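You operate a simulated robot arm through the tools that you are given. There is no shell and no other tool. Be economical: measure what you need, move in short steps, check, and stop when the job is done.

You run a simulated robot arm. Do the job below in one go: nothing can be reset, and whatever is moved stays where it is left.

Task
Close the white carton and label it as the order card says.
Fine: one label, straight on the flap; stand the block back. Set down upright: wooden block.

It is judged by the outcome, as a careful person would: the job done as asked, and still so three seconds after it is handed in. It fails if anything else is knocked over, pushed out of place, dropped, spilled or broken.

Robot
A 7-joint arm with a two-finger parallel gripper, fixed in place. Base frame: the origin is at the foot of the arm, x ahead of it, y to its left, z up; the work surface is at about z = 0. Lengths are in mm, angles in rad, forces in N, time in s.
With the tool pointing down near the work surface it reaches from about 220 to 580 mm from the base axis. Its first joint turns from -1.152 to 1.152 rad. Payload 2.5 kg.
The TCP is the grasp point between the finger pads, 23 mm short of the fingertips. In the tool frame z runs along the fingers and y along their closing line. Largest opening 94 mm; finger width 38, thickness 10; the body of the gripper, 54 by 96 mm, starts 39 mm behind the TCP.
Orientation is that of the tool frame in the base frame, as a unit quaternion [x, y, z, w]. With the fingers straight down and closing along the base's y, the tool's x points along the base's -x, its y along +y and its z along -z.

Tools
- The arm moves only by the tool move_arm. Its argument "plan" is a list of rows, each a list of 3 entries, a list of its own where there are three numbers: the shift along the base's x, y, z in units of 25 mm (1.0 is 25 mm), then the turn, a rotation vector about the base's x, y, z in units of 4 degrees (1.0 is 4 degrees), then the closure in counts, from 0 (fully open) to 255 (shut). In form: [[[tx, ty, tz], [wx, wy, wz], hand], ...]. A call has 1 to 10 rows; each row shifts and turns the commanded pose from where the row before left it. A call with a number of a shift or a turn outside -1 to 1 is refused whole. Rows are played at 5 a second. More than 50 mm and 0.15 rad between two rows, or a gripper value outside its range, and nothing of the call is played. Where a pose cannot be reached the arm comes as near as it can. A force on the tool above 40 N (or 10 N above the force at the start of the call, whichever is more), or a blocked arm, ends the call early, and 0.2 s more pass. Each finger travels about 108 mm/s and halts on what it meets, pressing with about 20 N; the grip force reading is that of the motor and also rises with nothing between the fingers. The clock runs only during rows and for 0.2 s after the last one: add rows that do not move to give the fingers time. It gives the time, the measured TCP pose, the force on the tool (base axes), the opening and the grip force at its end, in the units of the frame above (readings bear some noise), with the torque about the TCP (base axes, N m) and any sound that the robot's microphone picked up, and new pictures: "show" is both (left out), scene, wrist or none.
- Cameras (640 x 400 px; columns grow to the right, rows downward): "scene" is fixed at [106.7, -397.1, 545.2]; the picture's right is [0.90, -0.43, 0.00], its down [-0.23, -0.49, -0.84] and it looks along [0.36, 0.76, -0.54] (base axes); focal length 368 px, centre (320, 200). "wrist" rides on the gripper at [86, 16, -75] in the tool frame; the picture's right is [-0.18, 0.98, 0.00], its down [-0.58, -0.11, -0.81] and it looks along [-0.79, -0.15, 0.59] (tool axes); focal length 243 px, centre (320, 200).
- measure_at(camera, pixels): for up to 12 pixels [column, row] of the newest picture of that camera ("zoom" is the newest enlarged one), the place [x, y, z] in the base frame of the surface seen there, good to about 2 mm. It takes no simulated time.
- enlarge(camera, box): a new picture of the part [left, top, right, bottom] of that camera's present view, enlarged. It takes no simulated time.
- hand_in(): hands the job in; it is judged then, once.

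Go step by step. Measure first, check grasps and placings, and put right what went wrong. The budget is 80 turns and 200 pictures, counting those below and the enlarged ones. Unless the task says otherwise, let go and move clear before handing in, and close with one line.

The tools are called as a command line: name --argument value ..., lists and objects as JSON in quotes. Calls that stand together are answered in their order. move_arm: Moves the arm, as the interface text tells. Its arguments: {"type":"object","properties":{"plan":{"type":"array"},"show":{"type":"string","enum":["both","scene","wrist","none"]}},"required":["plan"]} The other tools are called the same way: measure_at (camera, pixels) gives the place of the surface under pixels of a picture; enlarge (camera, box) takes an enlarged picture of a part of a camera's view; hand_in () hands the job in.

At the start:

```text
time_s: 0.0
eef_pos: [321.2, 86.0, 327.1]
tcp_rot: [0.0, 1.0, 0.0, 0.0]
ft_force: [-0.1, -0.1, 0.3]
wrist_torque: [-0.01, 0.01, 0.02]
opening: 94.1
grasp_force: 0.0
```

scene: 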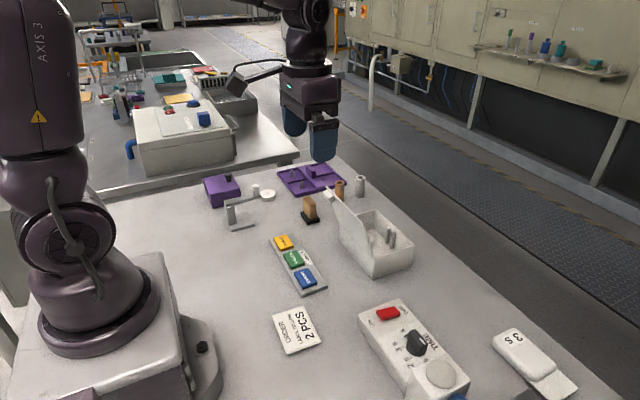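
wrist: 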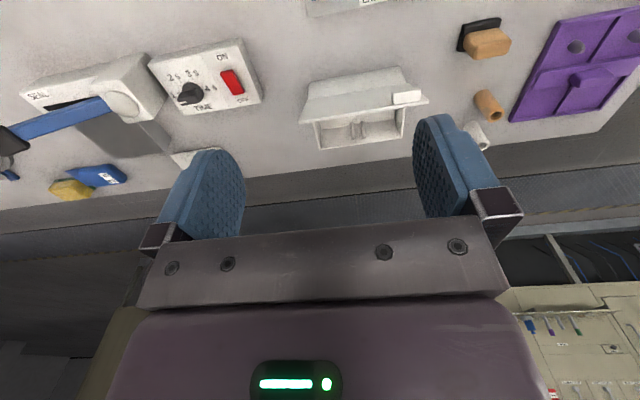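

The scene shows an order card near (296,330), label holder near (298,265), the white carton near (375,240), and the block near (310,210). I'll enlarge these to read them.

enlarge --camera "scene" --box '[250, 290, 350, 360]'

enlarge --camera "scene" --box '[190, 160, 430, 310]'

enlarge --camera "scene" --box '[340, 290, 600, 400]'

```text
5.71 times, centred on (300, 325) of scene
```

zoom: 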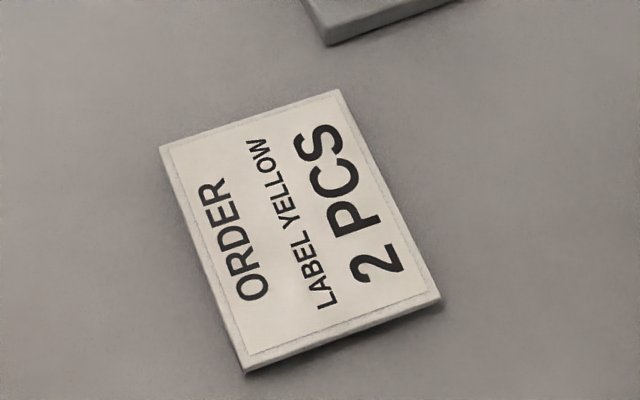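

```text
2.67 times, centred on (310, 235) of scene
```

zoom: 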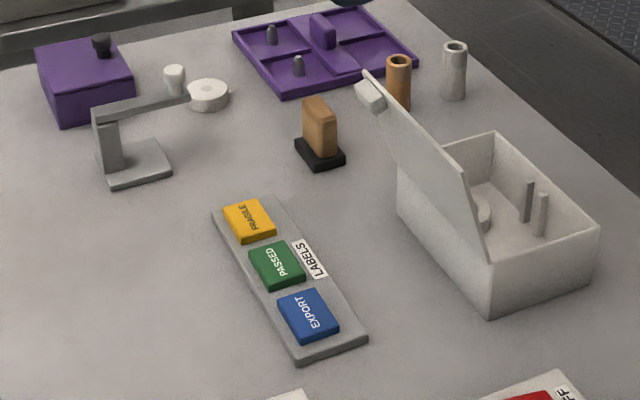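

```text
2.46 times, centred on (470, 345) of scene
```

zoom: 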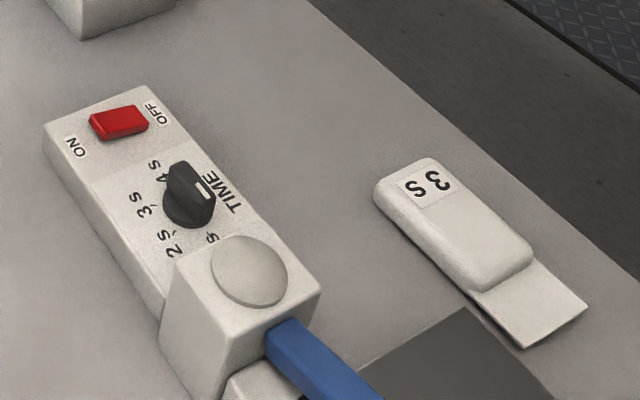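

The card reads "LABEL YELLOW, 2 PCS". Next I'll look closer at the carton's contents, the block and the labels.

enlarge --camera "scene" --box '[320, 175, 420, 285]'

enlarge --camera "scene" --box '[265, 175, 335, 255]'

enlarge --camera "wrist" --box '[280, 0, 640, 180]'

measure_at --camera "scene" --pixels '[[284, 242], [293, 258], [306, 277], [309, 198], [309, 220], [333, 196], [373, 270], [413, 255], [386, 212], [340, 235], [330, 193], [371, 265]]'

```text
3.64 times, centred on (370, 230) of scene
```

zoom: 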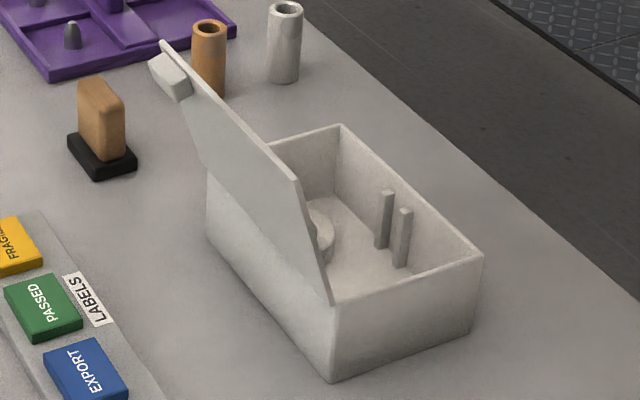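

```text
5.00 times, centred on (300, 215) of scene
```

zoom: 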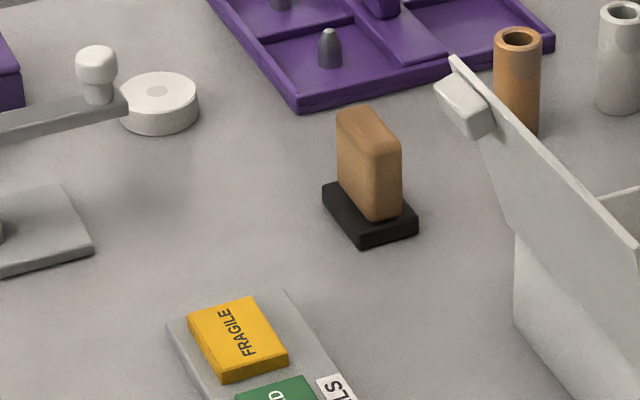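

```text
1.78 times, centred on (460, 90) of wrist
```

zoom: 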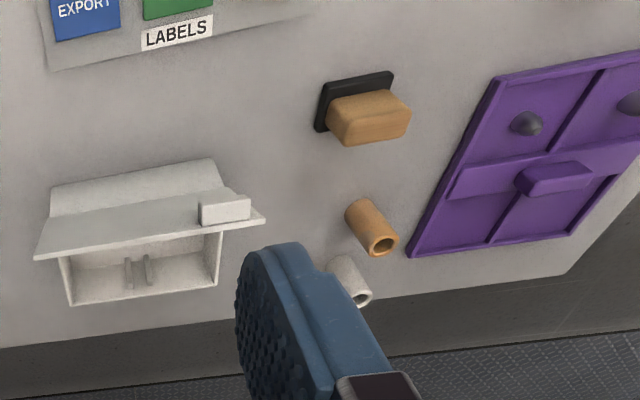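

```text
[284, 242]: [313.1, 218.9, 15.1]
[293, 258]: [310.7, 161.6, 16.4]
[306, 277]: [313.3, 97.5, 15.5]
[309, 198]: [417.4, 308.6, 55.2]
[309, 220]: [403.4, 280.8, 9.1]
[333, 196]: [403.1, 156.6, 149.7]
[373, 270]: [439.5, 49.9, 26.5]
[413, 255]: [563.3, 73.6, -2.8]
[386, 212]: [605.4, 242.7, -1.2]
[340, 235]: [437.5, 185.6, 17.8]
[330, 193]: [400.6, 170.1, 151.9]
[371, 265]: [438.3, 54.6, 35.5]
```

enlarge --camera "wrist" --box '[290, 55, 450, 160]'

measure_at --camera "wrist" --pixels '[[306, 107], [302, 120], [320, 145], [402, 137], [398, 68], [424, 103], [407, 97], [352, 130], [362, 130], [385, 130], [340, 140], [395, 115]]'

```text
3.81 times, centred on (370, 108) of wrist
```

zoom: 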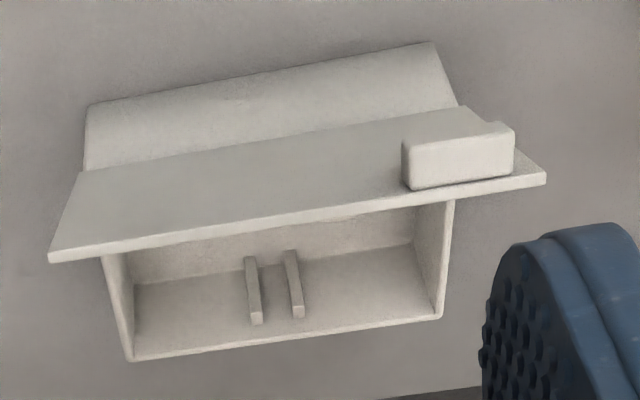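

```text
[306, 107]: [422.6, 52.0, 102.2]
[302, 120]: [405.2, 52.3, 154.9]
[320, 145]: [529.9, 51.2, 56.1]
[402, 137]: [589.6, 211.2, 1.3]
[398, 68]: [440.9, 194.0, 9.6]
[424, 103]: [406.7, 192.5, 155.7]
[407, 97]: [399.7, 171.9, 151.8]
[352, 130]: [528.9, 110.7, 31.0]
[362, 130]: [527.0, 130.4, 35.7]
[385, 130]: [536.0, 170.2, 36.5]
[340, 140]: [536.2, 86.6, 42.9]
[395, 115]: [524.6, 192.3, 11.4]
```

The flap hinges at x≈440 and leans back toward the base, with a tab at its top end. I'll tilt the wrist camera over the carton to see inside.

move_arm --plan '[[[0.6, 0, 0.3], [0, 1, 0], 0], [[0.6, 0, 0.3], [0, 1, 0], 0], [[0.6, 0, 0.3], [0, 1, 0], 0], [[0.6, 0, 0.3], [0, 1, 0], 0], [[0.6, 0, 0], [0, 1, 0], 0], [[0.6, 0, 0], [0, 1, 0], 0], [[0.6, 0, 0], [0, 1, 0], 0], [[0, 0, 0], [0, 0, 0], 0]]' --show "wrist"

measure_at --camera "scene" --pixels '[[370, 238], [365, 236], [378, 232], [388, 240]]'

```text
time_s: 1.8
eef_pos: [425.9, 83.9, 359.3]
tcp_rot: [0.001, 0.97, 0.0, -0.242]
ft_force: [0.4, 0.1, 0.6]
wrist_torque: [0.01, -0.01, -0.01]
opening: 94.0
grasp_force: 0.2
```

wrist: 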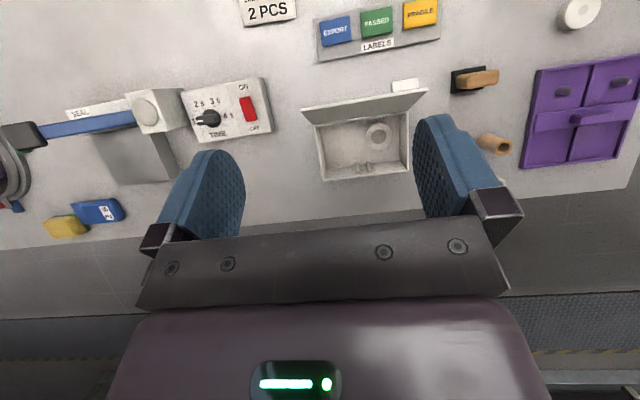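

```text
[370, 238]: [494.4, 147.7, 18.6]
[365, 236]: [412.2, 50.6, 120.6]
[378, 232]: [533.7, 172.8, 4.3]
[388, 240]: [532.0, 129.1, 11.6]
```

enlarge --camera "wrist" --box '[290, 70, 450, 190]'

enlarge --camera "wrist" --box '[300, 0, 640, 170]'

measure_at --camera "wrist" --pixels '[[379, 132], [388, 140], [360, 167], [368, 167], [325, 180], [408, 172], [345, 165], [405, 85], [337, 28], [378, 22], [420, 13], [480, 78]]'

```text
3.33 times, centred on (370, 130) of wrist
```

zoom: 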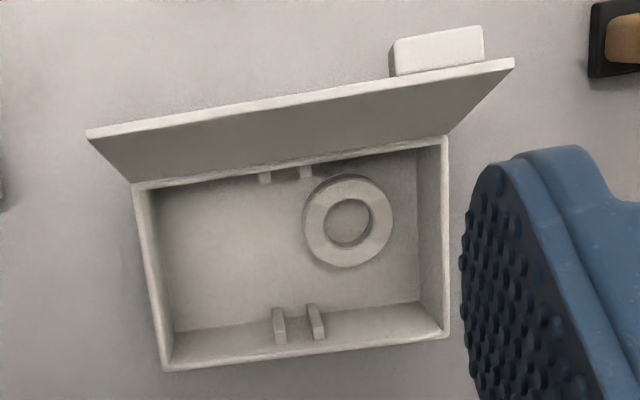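

```text
1.88 times, centred on (470, 85) of wrist
```

zoom: 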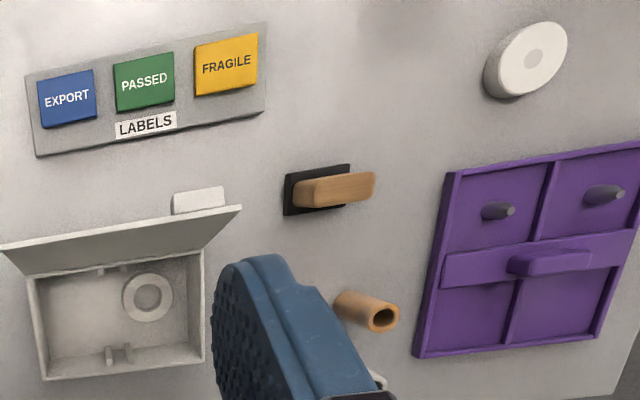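

```text
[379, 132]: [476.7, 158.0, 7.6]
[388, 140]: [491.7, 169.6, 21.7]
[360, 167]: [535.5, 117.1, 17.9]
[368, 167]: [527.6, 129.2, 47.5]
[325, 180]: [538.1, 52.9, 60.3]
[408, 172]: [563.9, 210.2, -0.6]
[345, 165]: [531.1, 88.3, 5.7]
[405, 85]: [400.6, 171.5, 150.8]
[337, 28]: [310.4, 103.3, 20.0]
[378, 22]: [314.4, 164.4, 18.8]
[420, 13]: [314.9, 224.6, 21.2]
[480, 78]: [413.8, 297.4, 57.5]
```

The carton is axis-aligned (x 438–538, y 52–194, rim z≈60) and holds only the ring, at (478,158). The flap leans about 20° back. I'll level the tool, shut the fingers and move behind the flap.

move_arm --plan '[[[-0.3, 0.1, 0], [0, -1, 0], 255], [[-0.3, 0.1, 0], [0, -1, 0], 255], [[-0.3, 0.1, -0.5], [0, -1, 0], 255], [[-0.4, 0.1, -1], [0, -1, 0], 255], [[-0.4, 0.1, -1], [0, -1, 0], 255], [[-0.4, 0.2, -1], [0, -1, 0], 255], [[-0.2, 0.1, -1], [0, -1, 0], 255], [[-0.2, 0, -1], [0, 0, 0], 255], [[0, 0, -0.9], [0, 0, 0], 255], [[0, 0, 0], [0, 0, 0], 255]]'

```text
time_s: 4.0
eef_pos: [364.0, 105.4, 196.1]
tcp_rot: [0.0, 1.0, 0.0, -0.001]
ft_force: [-0.1, 0.0, -0.9]
wrist_torque: [-0.03, -0.01, -0.02]
opening: 0.1
grasp_force: 19.9
```

scene: 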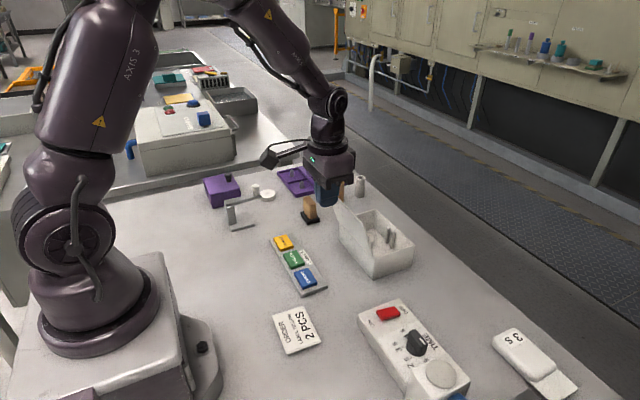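
wrist: 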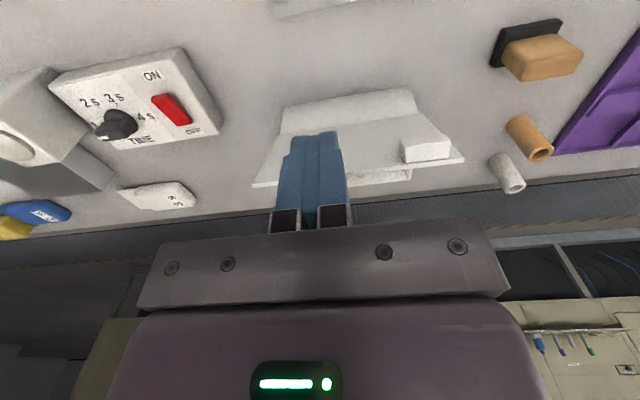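

I'm behind the flap with the fingers shut. I'll lower to z≈153 and push +x until the flap is vertical.

move_arm --plan '[[[0, 0, -0.85], [0, 0, 0], 255], [[0, 0, -0.85], [0, 0, 0], 255], [[0.5, 0, 0], [0, 0, 0], 255], [[0.4, 0, 0], [0, 0, 0], 255], [[0.4, 0, 0], [0, 0, 0], 255], [[0.4, 0, 0], [0, 0, 0], 255], [[0.4, 0, 0], [0, 0, 0], 255], [[0.4, 0, 0], [0, 0, 0], 255]]'

```text
time_s: 5.8
eef_pos: [426.4, 107.8, 155.5]
tcp_rot: [0.0, 1.0, 0.0, -0.001]
ft_force: [1.1, -0.2, 0.9]
wrist_torque: [0.01, 0.01, 0.03]
opening: 0.0
grasp_force: 20.0
```

scene: 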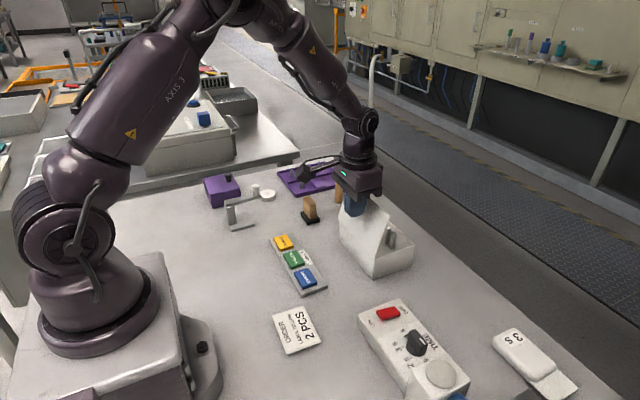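
wrist: 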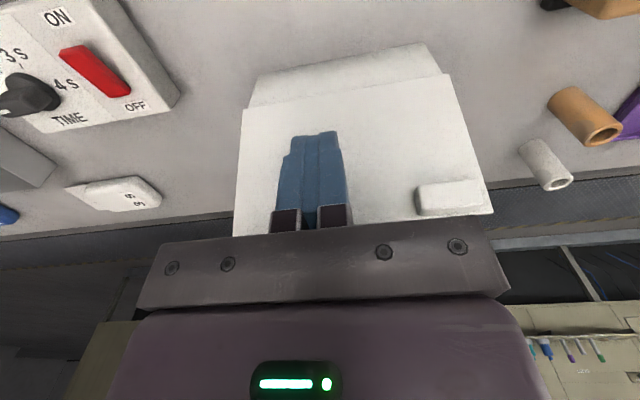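

The flap is upright, force is small. I'll follow the arc over and down.

move_arm --plan '[[[0.42, 0, -0.04], [0, 0, 0], 255], [[0.42, 0, -0.06], [0, 0, 0], 255], [[0.44, 0, -0.22], [0, 0, 0], 255], [[0.44, 0, -0.3], [0, 0, 0], 255], [[0.36, 0, -0.38], [0, 0, 0], 255], [[0.32, 0, -0.42], [0, 0, 0], 255], [[0.15, 0, -0.36], [0, 0, 0], 255], [[0.13, 0, -0.36], [0, 0, 0], 255]]'

```text
time_s: 7.6
eef_pos: [494.2, 107.3, 100.8]
tcp_rot: [0.001, 1.0, 0.001, 0.0]
ft_force: [-0.5, -1.2, 0.0]
wrist_torque: [-0.02, -0.03, 0.02]
opening: 0.0
grasp_force: 20.2
```

scene: 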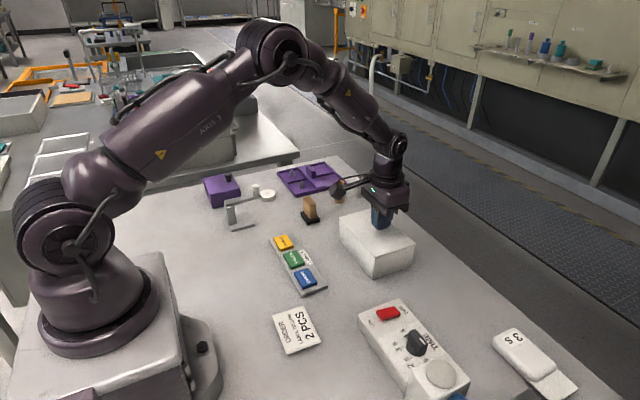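
wrist: 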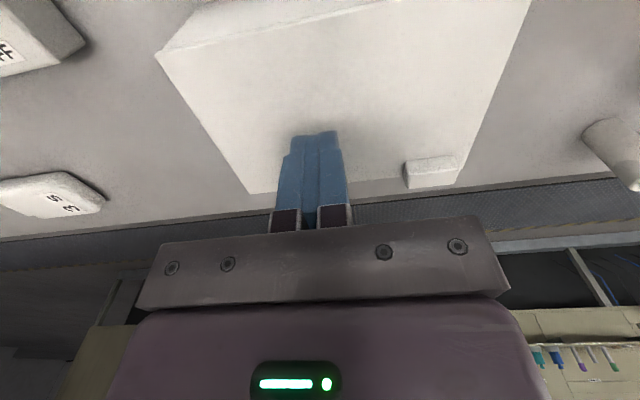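

The flap looks nearly flat, with the fingertip at z≈78. I'll press down gently until contact.

move_arm --plan '[[[0, 0, -0.2], [0, 0, 0], 255], [[0, 0, -0.2], [0, 0, 0], 255], [[0, 0, -0.15], [0, 0, 0], 255], [[0, 0, -0.1], [0, 0, 0], 255], [[0, 0, 0], [0, 0, 0], 255]]'

measure_at --camera "wrist" --pixels '[[190, 50], [250, 190], [270, 100], [400, 100], [455, 160], [430, 170]]'

```text
time_s: 8.8
eef_pos: [494.3, 106.9, 87.7]
tcp_rot: [0.0, 1.0, 0.0, 0.0]
ft_force: [-13.8, -2.4, 28.9]
wrist_torque: [-0.06, 0.81, 0.05]
opening: 0.0
grasp_force: 20.0
```

scene: 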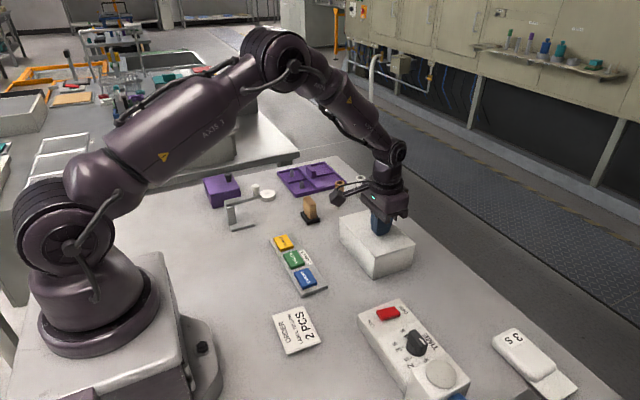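
wrist: 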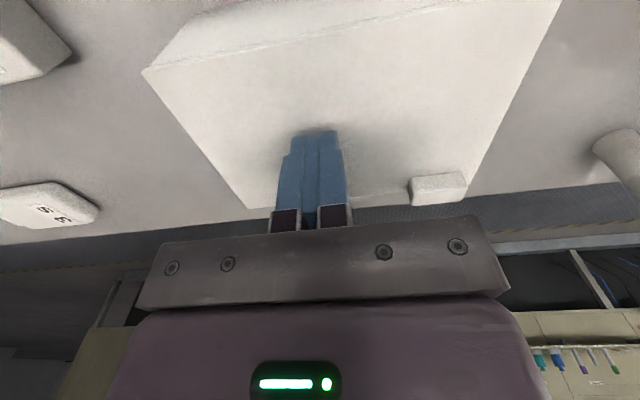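

```text
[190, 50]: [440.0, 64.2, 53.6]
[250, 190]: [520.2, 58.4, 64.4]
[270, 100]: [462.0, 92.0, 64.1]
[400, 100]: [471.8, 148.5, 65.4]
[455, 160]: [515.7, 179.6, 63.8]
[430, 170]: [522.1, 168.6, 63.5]
```

The flap is pressed shut, with its top flat at z≈64. I'll back off and see whether it stays closed.

move_arm --plan '[[[0, 0, 0.3], [0, 0, 0], 255], [[0, 0, 0.5], [0, 0, 0], 255], [[-0.5, 0, 1], [0, 0, 0], 255], [[-1, 0, 1], [0, 0, 0], 255], [[-1, 0, 1], [0, 0, 0], 255], [[-1, 0, 1], [0, 0, 0], 255], [[-1, 0, 0.3], [0, 0, 0], 255]]'

measure_at --camera "wrist" --pixels '[[320, 100]]'

```text
time_s: 10.4
eef_pos: [381.1, 108.5, 213.0]
tcp_rot: [-0.001, 1.0, -0.001, 0.0]
ft_force: [-0.3, -0.5, 1.2]
wrist_torque: [0.02, -0.01, 0.04]
opening: 0.0
grasp_force: 20.0
```

scene: 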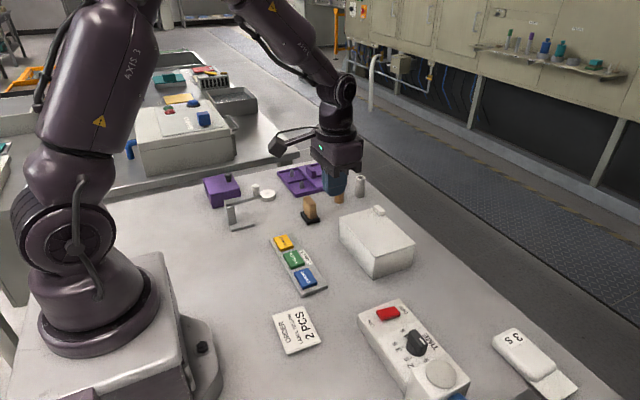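
wrist: 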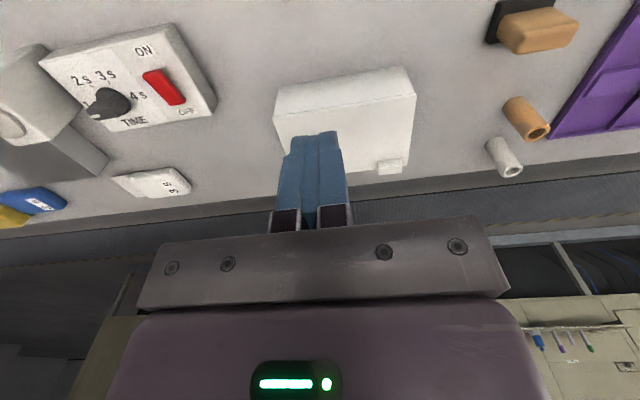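

```text
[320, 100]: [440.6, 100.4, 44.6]
```

The flap seems to hold, so I'll check it closely and also measure the label tray and block.

enlarge --camera "scene" --box '[325, 195, 425, 285]'

measure_at --camera "scene" --pixels '[[345, 236], [372, 250], [410, 242], [375, 215], [379, 208], [360, 235], [390, 240]]'

enlarge --camera "scene" --box '[262, 228, 338, 300]'

```text
4.44 times, centred on (375, 240) of scene
```

zoom: 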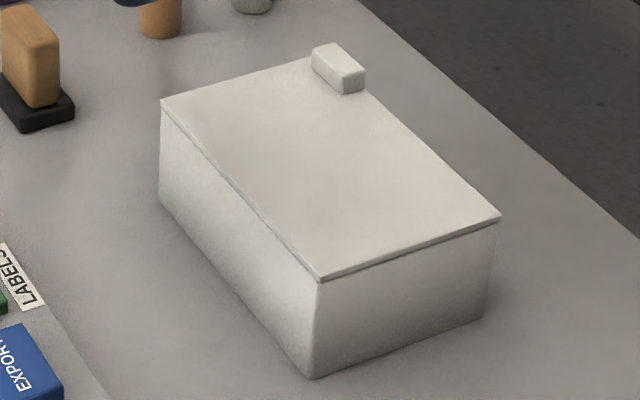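

```text
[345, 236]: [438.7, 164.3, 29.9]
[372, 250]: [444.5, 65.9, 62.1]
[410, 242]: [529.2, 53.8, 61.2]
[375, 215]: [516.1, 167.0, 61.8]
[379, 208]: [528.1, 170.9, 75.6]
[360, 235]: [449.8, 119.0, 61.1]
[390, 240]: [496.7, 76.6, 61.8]
```

```text
5.56 times, centred on (300, 264) of scene
```

zoom: 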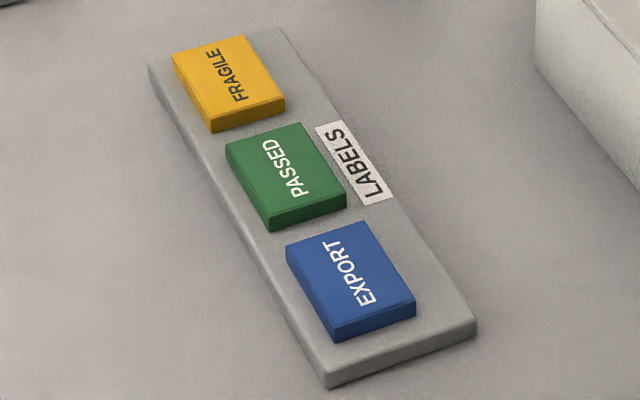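

The lid is flat at z≈62 and stays closed. Next I'll measure the yellow label's corners in the zoom.

measure_at --camera "zoom" --pixels '[[176, 56], [244, 38], [283, 98], [212, 120], [212, 130], [160, 90], [282, 122], [228, 145], [296, 126], [245, 160], [290, 35], [230, 80]]'

```text
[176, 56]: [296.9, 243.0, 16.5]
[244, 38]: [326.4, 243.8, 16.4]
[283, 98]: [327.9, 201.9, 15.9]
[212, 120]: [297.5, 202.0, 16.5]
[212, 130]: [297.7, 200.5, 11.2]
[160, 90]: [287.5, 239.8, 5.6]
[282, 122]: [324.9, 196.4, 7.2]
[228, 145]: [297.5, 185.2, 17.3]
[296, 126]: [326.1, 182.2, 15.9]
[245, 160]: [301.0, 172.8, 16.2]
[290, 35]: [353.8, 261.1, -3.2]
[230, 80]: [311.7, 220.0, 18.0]
```

The yellow label spans x 297–328, y 201–243, z 8–17. I'll turn the tool 90° so it closes along x, moving over the label on the way.

move_arm --plan '[[[-0.274, 0.454, -0.1], [0, 0, 1], 110], [[-0.274, 0.454, -0.1], [0, 0, 1], 110], [[-0.274, 0.454, -0.1], [0, 0, 1], 110], [[-0.274, 0.454, -0.1], [0, 0, 1], 110], [[-0.274, 0.454, -0.1], [0, 0, 1], 110], [[-0.274, 0.454, -0.1], [0, 0, 1], 110], [[-0.274, 0.454, -0.1], [0, 0, 1], 110], [[-0.274, 0.454, -0.1], [0, 0, 1], 110], [[-0.274, 0.454, -0.1], [0, 0, 1], 110], [[-0.274, 0.454, -0.1], [0, 0, 1], 110]]' --show "none"

move_arm --plan '[[[0, 0, 0], [0, 0, 1], 110], [[0, 0, 0], [0, 0, 1], 110], [[0, 0, 0], [0, 0, 1], 110], [[0, 0, 0], [0, 0, 1], 110], [[0, 0, 0], [0, 0, 1], 110], [[0, 0, 0], [0, 0, 1], 110], [[0, 0, 0], [0, 0, 1], 110], [[0, 0, 0], [0, 0, 1], 110], [[0, 0, 0], [0, 0, 1], 110], [[0, 0, 0], [0, 0, 1], 110]]' --show "none"

move_arm --plan '[[[0, 0, -0.4], [0, 0, 1], 110], [[0, 0, -0.4], [0, 0, 1], 110], [[0, 0, -0.4], [0, 0, 0.5], 110], [[0, 0, 0], [0, 0, 0], 110]]'

```text
time_s: 12.6
eef_pos: [312.2, 221.0, 188.6]
tcp_rot: [-0.343, 0.939, 0.0, 0.0]
ft_force: [0.7, 0.2, -1.1]
wrist_torque: [-0.03, -0.03, -0.02]
opening: 53.5
grasp_force: 0.0
```

```text
time_s: 14.8
eef_pos: [311.5, 219.8, 187.1]
tcp_rot: [-0.643, 0.766, 0.0, 0.0]
ft_force: [0.0, 0.0, -0.1]
wrist_torque: [0.0, 0.02, 0.03]
opening: 53.4
grasp_force: 0.0
```

```text
time_s: 15.8
eef_pos: [310.3, 220.3, 156.8]
tcp_rot: [0.707, -0.707, -0.001, 0.0]
ft_force: [0.2, -0.3, 0.5]
wrist_torque: [0.01, 0.0, 0.01]
opening: 53.8
grasp_force: 0.0
```

scene: 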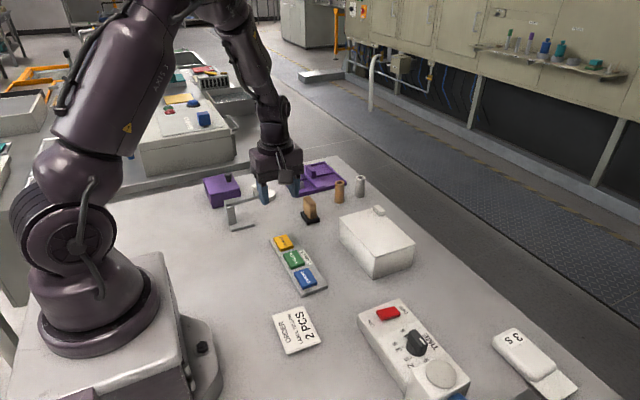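
wrist: 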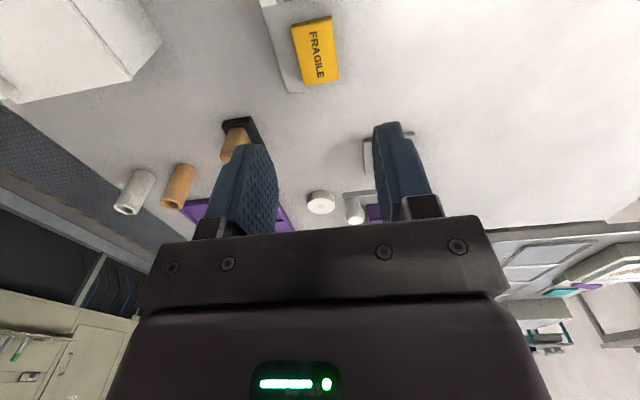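

The tool is turned with its camera looking +y. I'll check the label from this view before descending.

measure_at --camera "wrist" --pixels '[[295, 24], [329, 18], [338, 78], [303, 84], [316, 48], [290, 70]]'

move_arm --plan '[[[0.07, 0.06, -0.9], [0, 0, 0], 110], [[0, 0, -0.9], [0, 0, 0], 110], [[0, 0, -0.9], [0, 0, 0], 110], [[0, 0, -0.8], [0, 0, 0], 110], [[0, 0, 0], [0, 0, 0], 110]]'

```text
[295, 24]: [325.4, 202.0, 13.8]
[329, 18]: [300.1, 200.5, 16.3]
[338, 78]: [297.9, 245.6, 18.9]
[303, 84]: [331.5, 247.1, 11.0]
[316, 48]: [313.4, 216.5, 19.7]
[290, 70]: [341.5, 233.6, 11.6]
```

```text
time_s: 17.0
eef_pos: [312.3, 219.6, 71.1]
tcp_rot: [0.707, -0.707, 0.0, 0.0]
ft_force: [0.3, 0.2, -0.5]
wrist_torque: [0.02, 0.03, 0.01]
opening: 53.4
grasp_force: 0.0
```

scene: 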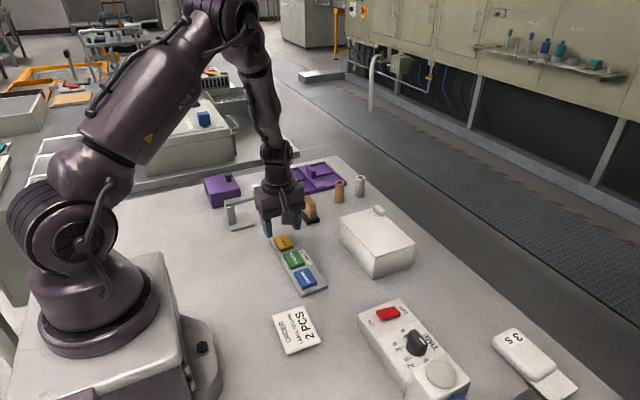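
wrist: 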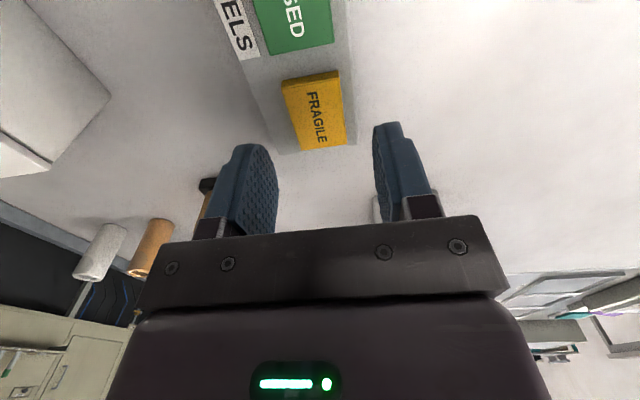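

Aligned. I'll go down until the tips are just above the plate (TCP z≈32) and close on the label.

move_arm --plan '[[[0, 0.1, -0.7], [0, 0, 0], 110], [[0, 0, -0.6], [0, 0, 0], 110], [[0, 0, -0.25], [0, 0, 0], 110], [[0, 0, 0], [0, 0, 0], 110]]'

```text
time_s: 18.2
eef_pos: [314.3, 222.6, 33.1]
tcp_rot: [0.707, -0.707, 0.002, 0.0]
ft_force: [-4.4, -1.3, 6.9]
wrist_torque: [0.1, -0.08, 0.0]
opening: 51.6
grasp_force: 0.0
stopped in row 4: the force on the tool passed its limit at 41 N (the readings are from after the stop); the commanded pose is now the measured one
```

scene: 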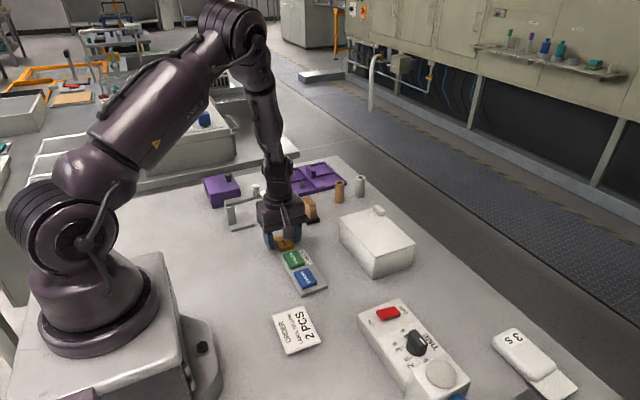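
wrist: 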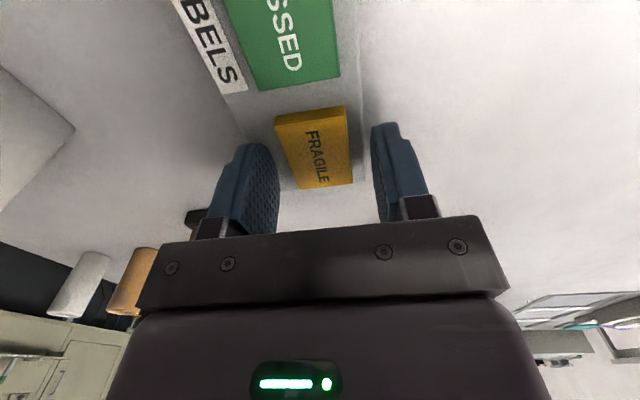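

The tips touched the plate (at z≈10). I'll raise 2 mm, then close.

move_arm --plan '[[[-0.06, 0, 0.08], [0, 0, 0], 110], [[0, 0, 0], [0, 0, 0], 110], [[0, 0, 0], [0, 0, 0], 255], [[0, 0, 0], [0, 0, 0], 255], [[0, 0, 0], [0, 0, 0], 255]]'

```text
time_s: 19.4
eef_pos: [314.6, 223.2, 36.1]
tcp_rot: [-0.706, 0.708, -0.002, 0.002]
ft_force: [16.2, 1.7, -14.1]
wrist_torque: [0.27, -0.34, 0.39]
opening: 31.5
grasp_force: 45.0
```

scene: 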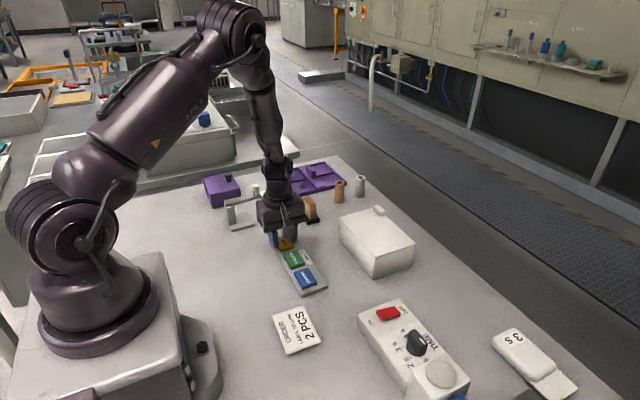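
wrist: 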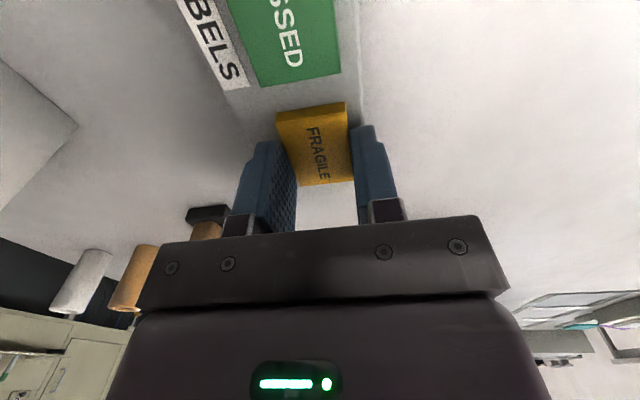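

The label is gripped at 31.5 mm. I'll ease the side load and lift gently.

move_arm --plan '[[[0.08, 0, 0.05], [0, 0, 0], 255], [[0, 0, 0.2], [0, 0, 0], 255], [[0, 0, 0.3], [0, 0, 0], 255], [[0, 0, 0.5], [0, 0, 0], 255], [[0, 0, 0.5], [0, 0, 0], 255], [[0, 0, 0], [0, 0, 0], 255]]'

```text
time_s: 19.8
eef_pos: [313.9, 224.7, 35.4]
tcp_rot: [-0.707, 0.707, -0.001, 0.001]
ft_force: [2.8, 3.3, -5.2]
wrist_torque: [-0.62, 0.31, 0.03]
opening: 31.7
grasp_force: 45.5
stopped in row 2: the force on the tool passed its limit at 56 N (the readings are from after the stop); the commanded pose is now the measured one
```

scene: 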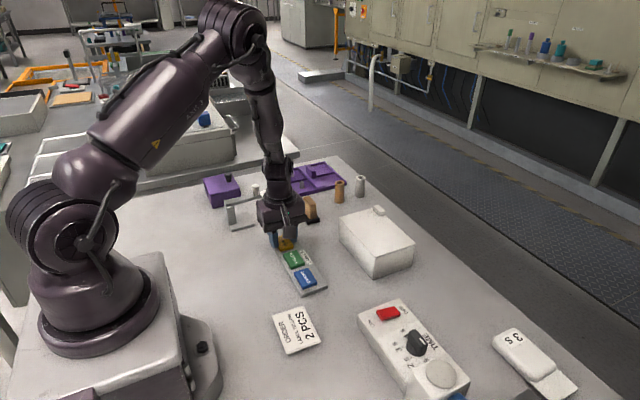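
wrist: 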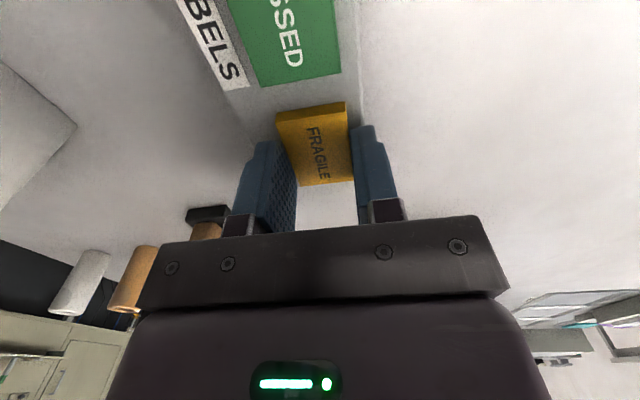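

The lift hit a force limit, perhaps from a tacky backing. I'll try smaller upward steps and read the force.

move_arm --plan '[[[0, 0, 0.04], [0, 0, 0], 255], [[0, 0, 0.04], [0, 0, 0], 255], [[0, 0, 0], [0, 0, 0], 255], [[0, 0, 0], [0, 0, 0], 255]]' --show "wrist"

```text
time_s: 20.4
eef_pos: [313.3, 223.9, 36.0]
tcp_rot: [-0.707, 0.707, 0.001, 0.0]
ft_force: [2.4, 2.8, -5.2]
wrist_torque: [-0.54, 0.21, 0.0]
opening: 31.5
grasp_force: 44.8
stopped in row 2: the force on the tool passed its limit at 46 N (the readings are from after the stop); the commanded pose is now the measured one
```

wrist: 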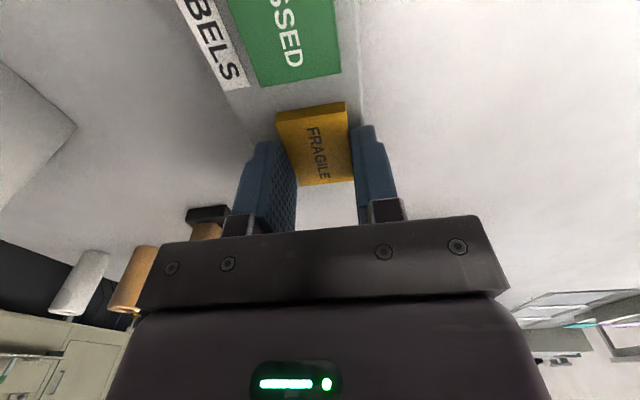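

The label is stuck firmly against a straight pull. I'll peel it by rotating about its −y lower edge so the +y side rises.

move_arm --plan '[[[-0.04, -0.04, 0.03], [0.5, 0, 0], 255], [[0, -0.04, 0.03], [0.5, 0, 0], 255], [[0, -0.08, 0.06], [1, 0, 0], 255], [[0, -0.08, 0.06], [1, 0, 0], 255], [[0, -0.08, 0.06], [1, 0, 0], 255], [[0, 0, 0], [0, 0, 0], 255]]'

```text
time_s: 20.9
eef_pos: [313.6, 223.0, 35.4]
tcp_rot: [-0.707, 0.707, 0.015, 0.018]
ft_force: [3.6, 0.0, -5.5]
wrist_torque: [0.43, 0.7, 0.15]
opening: 32.0
grasp_force: 44.8
stopped in row 2: the force on the tool passed its limit at 51 N (the readings are from after the stop); the commanded pose is now the measured one
```

scene: 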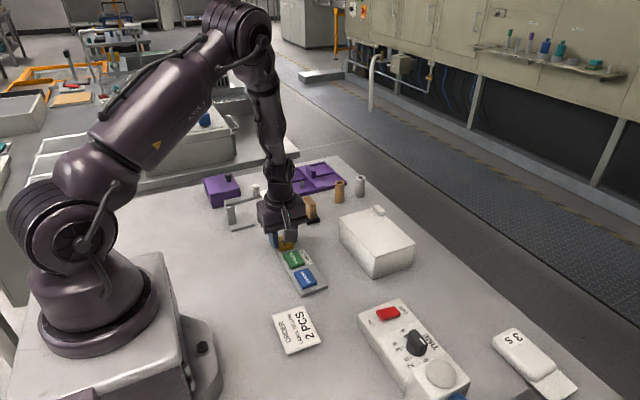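
wrist: 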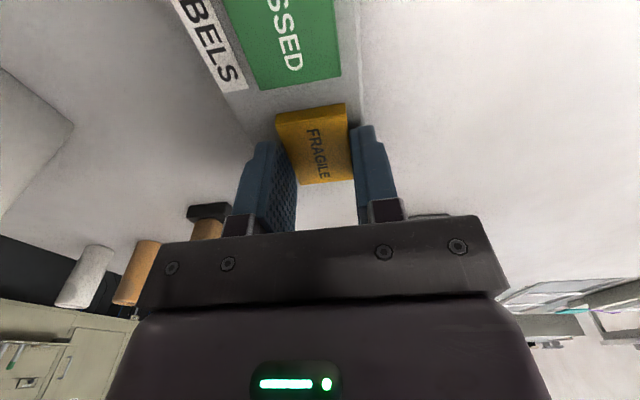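

The tool tilted about 2–3° before the stop. I'll look closely to see whether the +y edge is lifting.

enlarge --camera "wrist" --box '[240, 90, 400, 200]'

enlarge --camera "scene" --box '[255, 220, 335, 280]'

```text
3.64 times, centred on (320, 145) of wrist
```

zoom: 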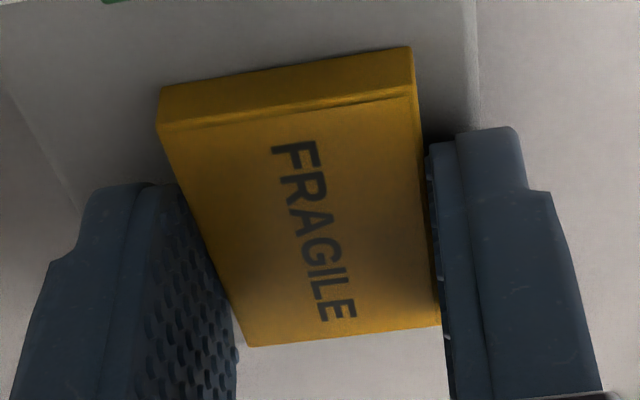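

```text
6.67 times, centred on (295, 250) of scene
```

zoom: 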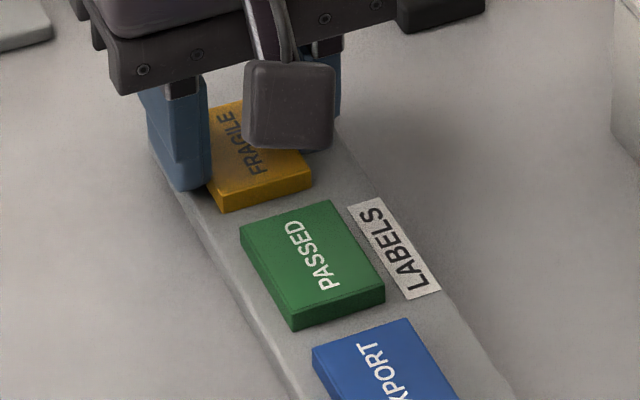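

enlarge --camera "wrist" --box '[240, 90, 400, 200]'

measure_at --camera "zoom" --pixels '[[200, 135], [400, 105], [260, 330], [420, 315], [300, 90], [320, 50], [320, 370], [400, 370], [240, 90], [320, 220]]'

```text
3.64 times, centred on (320, 145) of wrist
```

zoom: 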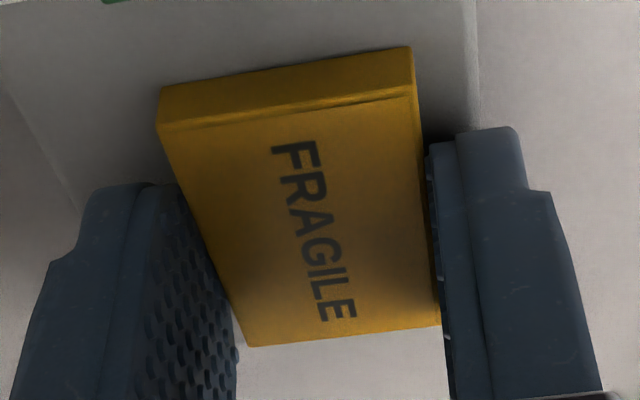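

```text
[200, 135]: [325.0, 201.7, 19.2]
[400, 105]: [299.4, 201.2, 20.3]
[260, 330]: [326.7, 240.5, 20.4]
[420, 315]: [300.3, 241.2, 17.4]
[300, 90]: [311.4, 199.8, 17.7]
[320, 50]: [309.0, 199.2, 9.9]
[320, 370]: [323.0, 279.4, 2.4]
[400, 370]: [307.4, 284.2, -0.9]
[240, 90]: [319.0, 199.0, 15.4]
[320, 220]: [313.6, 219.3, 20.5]
```

The label lies flat still. I'll pull up in half-millimetre steps and hold, to see how the force builds.

move_arm --plan '[[[0, 0, 0.02], [0, 0, 0], 255], [[0, 0, 0], [0, 0, 0], 255], [[0, 0, 0], [0, 0, 0], 255], [[0, 0, 0], [0, 0, 0], 255]]' --show "none"

move_arm --plan '[[[0, 0, 0.02], [0, 0, 0], 255], [[0, 0, 0], [0, 0, 0], 255], [[0, 0, 0], [0, 0, 0], 255], [[0, 0, 0], [0, 0, 0], 255]]' --show "none"

```text
time_s: 21.9
eef_pos: [312.7, 222.9, 35.6]
tcp_rot: [-0.707, 0.707, 0.015, 0.018]
ft_force: [13.3, 4.5, -28.1]
wrist_torque: [0.15, -0.35, 0.17]
opening: 31.8
grasp_force: 45.6
```

```text
time_s: 22.3
eef_pos: [314.1, 223.3, 36.1]
tcp_rot: [0.707, -0.707, -0.016, -0.018]
ft_force: [1.8, 1.0, -4.4]
wrist_torque: [-0.27, 0.19, 0.0]
opening: 32.0
grasp_force: 45.0
stopped in row 2: the force on the tool passed its limit at 44 N (the readings are from after the stop); the commanded pose is now the measured one
```

A half-millimetre gives 28 N, so it is a stiff adhesive hold. Only net force trips the limit, so I'll rotate in small steps about the label's centre, using torque.

move_arm --plan '[[[0, -0.015, 0], [0.25, 0, 0], 255], [[0, -0.015, 0], [0.25, 0, 0], 255], [[0, -0.015, 0], [0.25, 0, 0], 255], [[0, -0.015, 0], [0.25, 0, 0], 255], [[0, -0.015, 0.01], [0.25, 0, 0], 255], [[0, -0.015, 0.01], [0.25, 0, 0], 255], [[0, 0, 0], [0, 0, 0], 255], [[0, 0, 0], [0, 0, 0], 255]]' --show "wrist"

```text
time_s: 24.1
eef_pos: [314.4, 220.8, 36.5]
tcp_rot: [-0.705, 0.705, 0.052, 0.056]
ft_force: [5.4, 8.0, -10.6]
wrist_torque: [-0.3, 0.19, 0.22]
opening: 32.0
grasp_force: 44.6
```

wrist: 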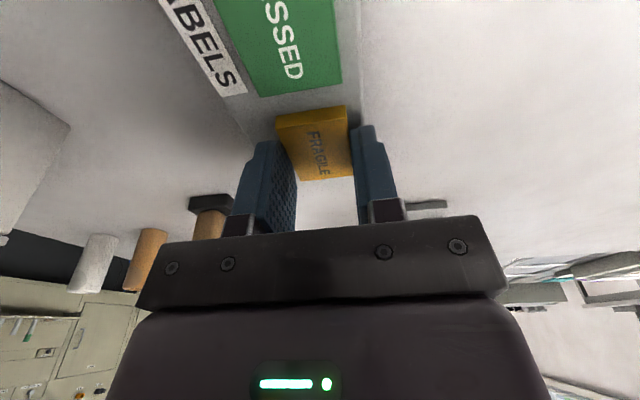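

Tilted about 9° with low force. I'll check whether the label tilts with the fingers.

enlarge --camera "wrist" --box '[240, 90, 400, 200]'

measure_at --camera "zoom" --pixels '[[200, 140], [400, 110], [260, 310], [420, 290], [300, 90], [320, 60], [320, 200]]'

```text
3.64 times, centred on (320, 145) of wrist
```

zoom: 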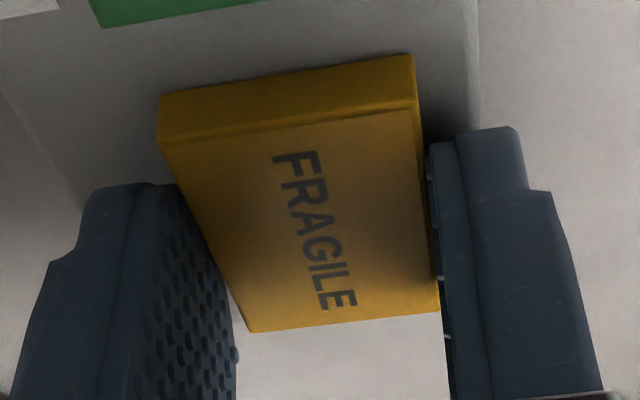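

```text
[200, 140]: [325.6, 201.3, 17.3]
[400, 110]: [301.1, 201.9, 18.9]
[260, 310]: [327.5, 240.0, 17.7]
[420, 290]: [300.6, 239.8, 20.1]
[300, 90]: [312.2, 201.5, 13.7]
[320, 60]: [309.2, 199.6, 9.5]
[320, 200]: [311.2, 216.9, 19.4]
```

The label stays flat while the fingers slip, and a seam shows near its top edge. It looks like a fixed pad of labels, with the wooden block on its black foot as the tool that picks one off and applies it. I'll open, lift and level the tool.

move_arm --plan '[[[0, 0, 0], [0, 0, 0], 110], [[0, 0, 0.2], [0, 0, 0], 110], [[0, 0, 0.6], [0, 0, 0], 110], [[0, 0, 1], [-1, 0, 0], 110], [[0, 0, 1], [-1, 0, 0], 110], [[0, 0, 1], [-0.19, 0, 0], 110], [[0.5, 0, 0.5], [0, 0, 0], 110], [[0, 0, 0], [0, 0, 0], 110]]'

enlarge --camera "scene" --box '[260, 180, 340, 250]'

enlarge --camera "wrist" --box '[180, 20, 380, 160]'

```text
time_s: 25.9
eef_pos: [326.5, 220.4, 141.9]
tcp_rot: [-0.707, 0.707, -0.001, 0.001]
ft_force: [-0.4, -1.1, 1.8]
wrist_torque: [0.01, 0.03, 0.02]
opening: 53.5
grasp_force: 0.0
```

scene: 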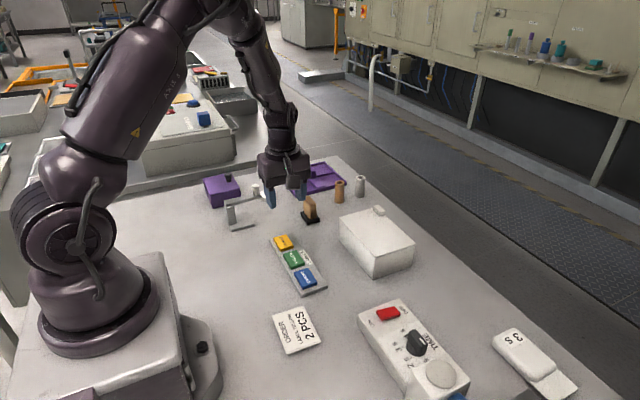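
wrist: 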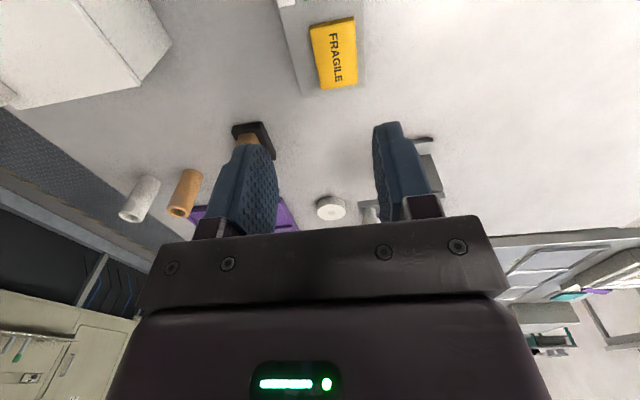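

```text
5.71 times, centred on (300, 215) of scene
```

zoom: 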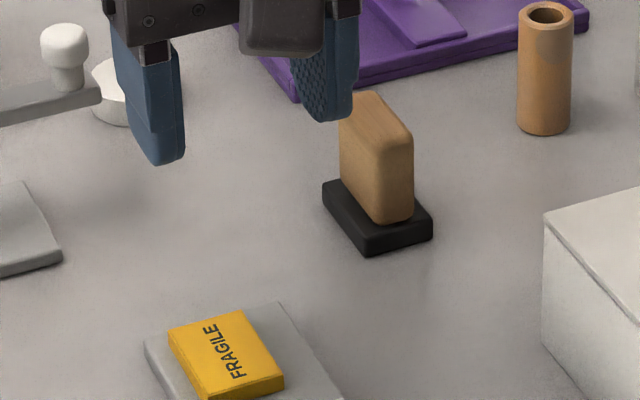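

```text
2.86 times, centred on (280, 90) of wrist
```

zoom: 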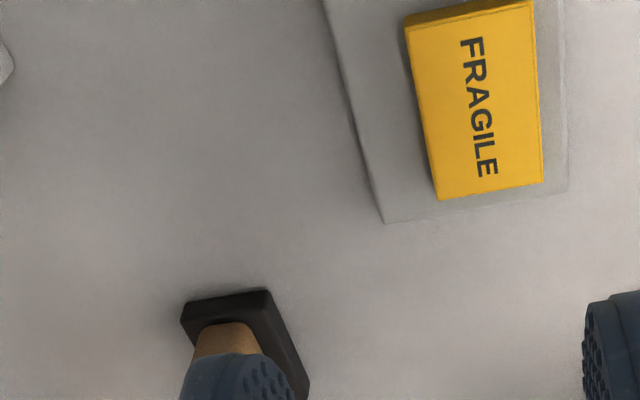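

The block is a wooden handle on a black foot, like a hand stamp, long axis along y like the label. I'll measure it and the label tray.

enlarge --camera "scene" --box '[285, 190, 335, 230]'

measure_at --camera "zoom" --pixels '[[205, 195], [265, 300], [265, 320], [400, 272], [200, 100], [250, 95], [300, 140], [340, 230], [240, 160], [200, 60], [320, 160], [260, 230]]'

```text
10.00 times, centred on (310, 210) of scene
```

zoom: 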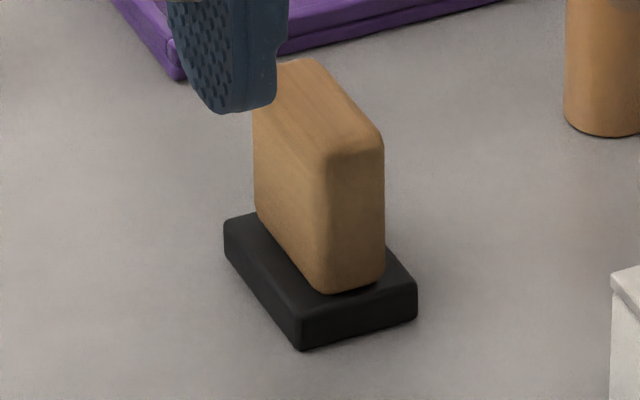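

```text
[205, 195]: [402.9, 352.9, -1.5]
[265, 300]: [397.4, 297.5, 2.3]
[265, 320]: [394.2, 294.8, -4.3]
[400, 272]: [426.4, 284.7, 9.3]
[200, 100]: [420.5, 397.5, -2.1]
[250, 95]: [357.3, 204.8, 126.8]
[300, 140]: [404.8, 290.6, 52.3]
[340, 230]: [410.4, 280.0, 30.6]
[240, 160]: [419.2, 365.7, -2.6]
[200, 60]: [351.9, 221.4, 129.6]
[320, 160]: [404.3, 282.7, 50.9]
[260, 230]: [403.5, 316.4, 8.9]
```

measure_at --camera "zoom" --pixels '[[300, 318], [412, 288], [230, 228], [325, 150], [375, 140], [300, 68], [330, 270], [375, 265], [262, 190], [302, 338], [410, 310], [350, 110]]'

```text
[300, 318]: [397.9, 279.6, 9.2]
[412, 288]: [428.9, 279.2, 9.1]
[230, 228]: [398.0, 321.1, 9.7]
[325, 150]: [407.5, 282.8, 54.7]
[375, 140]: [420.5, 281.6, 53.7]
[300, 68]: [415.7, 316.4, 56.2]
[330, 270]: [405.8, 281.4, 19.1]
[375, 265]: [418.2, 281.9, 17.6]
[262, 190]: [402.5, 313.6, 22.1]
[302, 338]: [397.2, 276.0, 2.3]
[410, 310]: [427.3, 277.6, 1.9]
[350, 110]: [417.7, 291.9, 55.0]
```

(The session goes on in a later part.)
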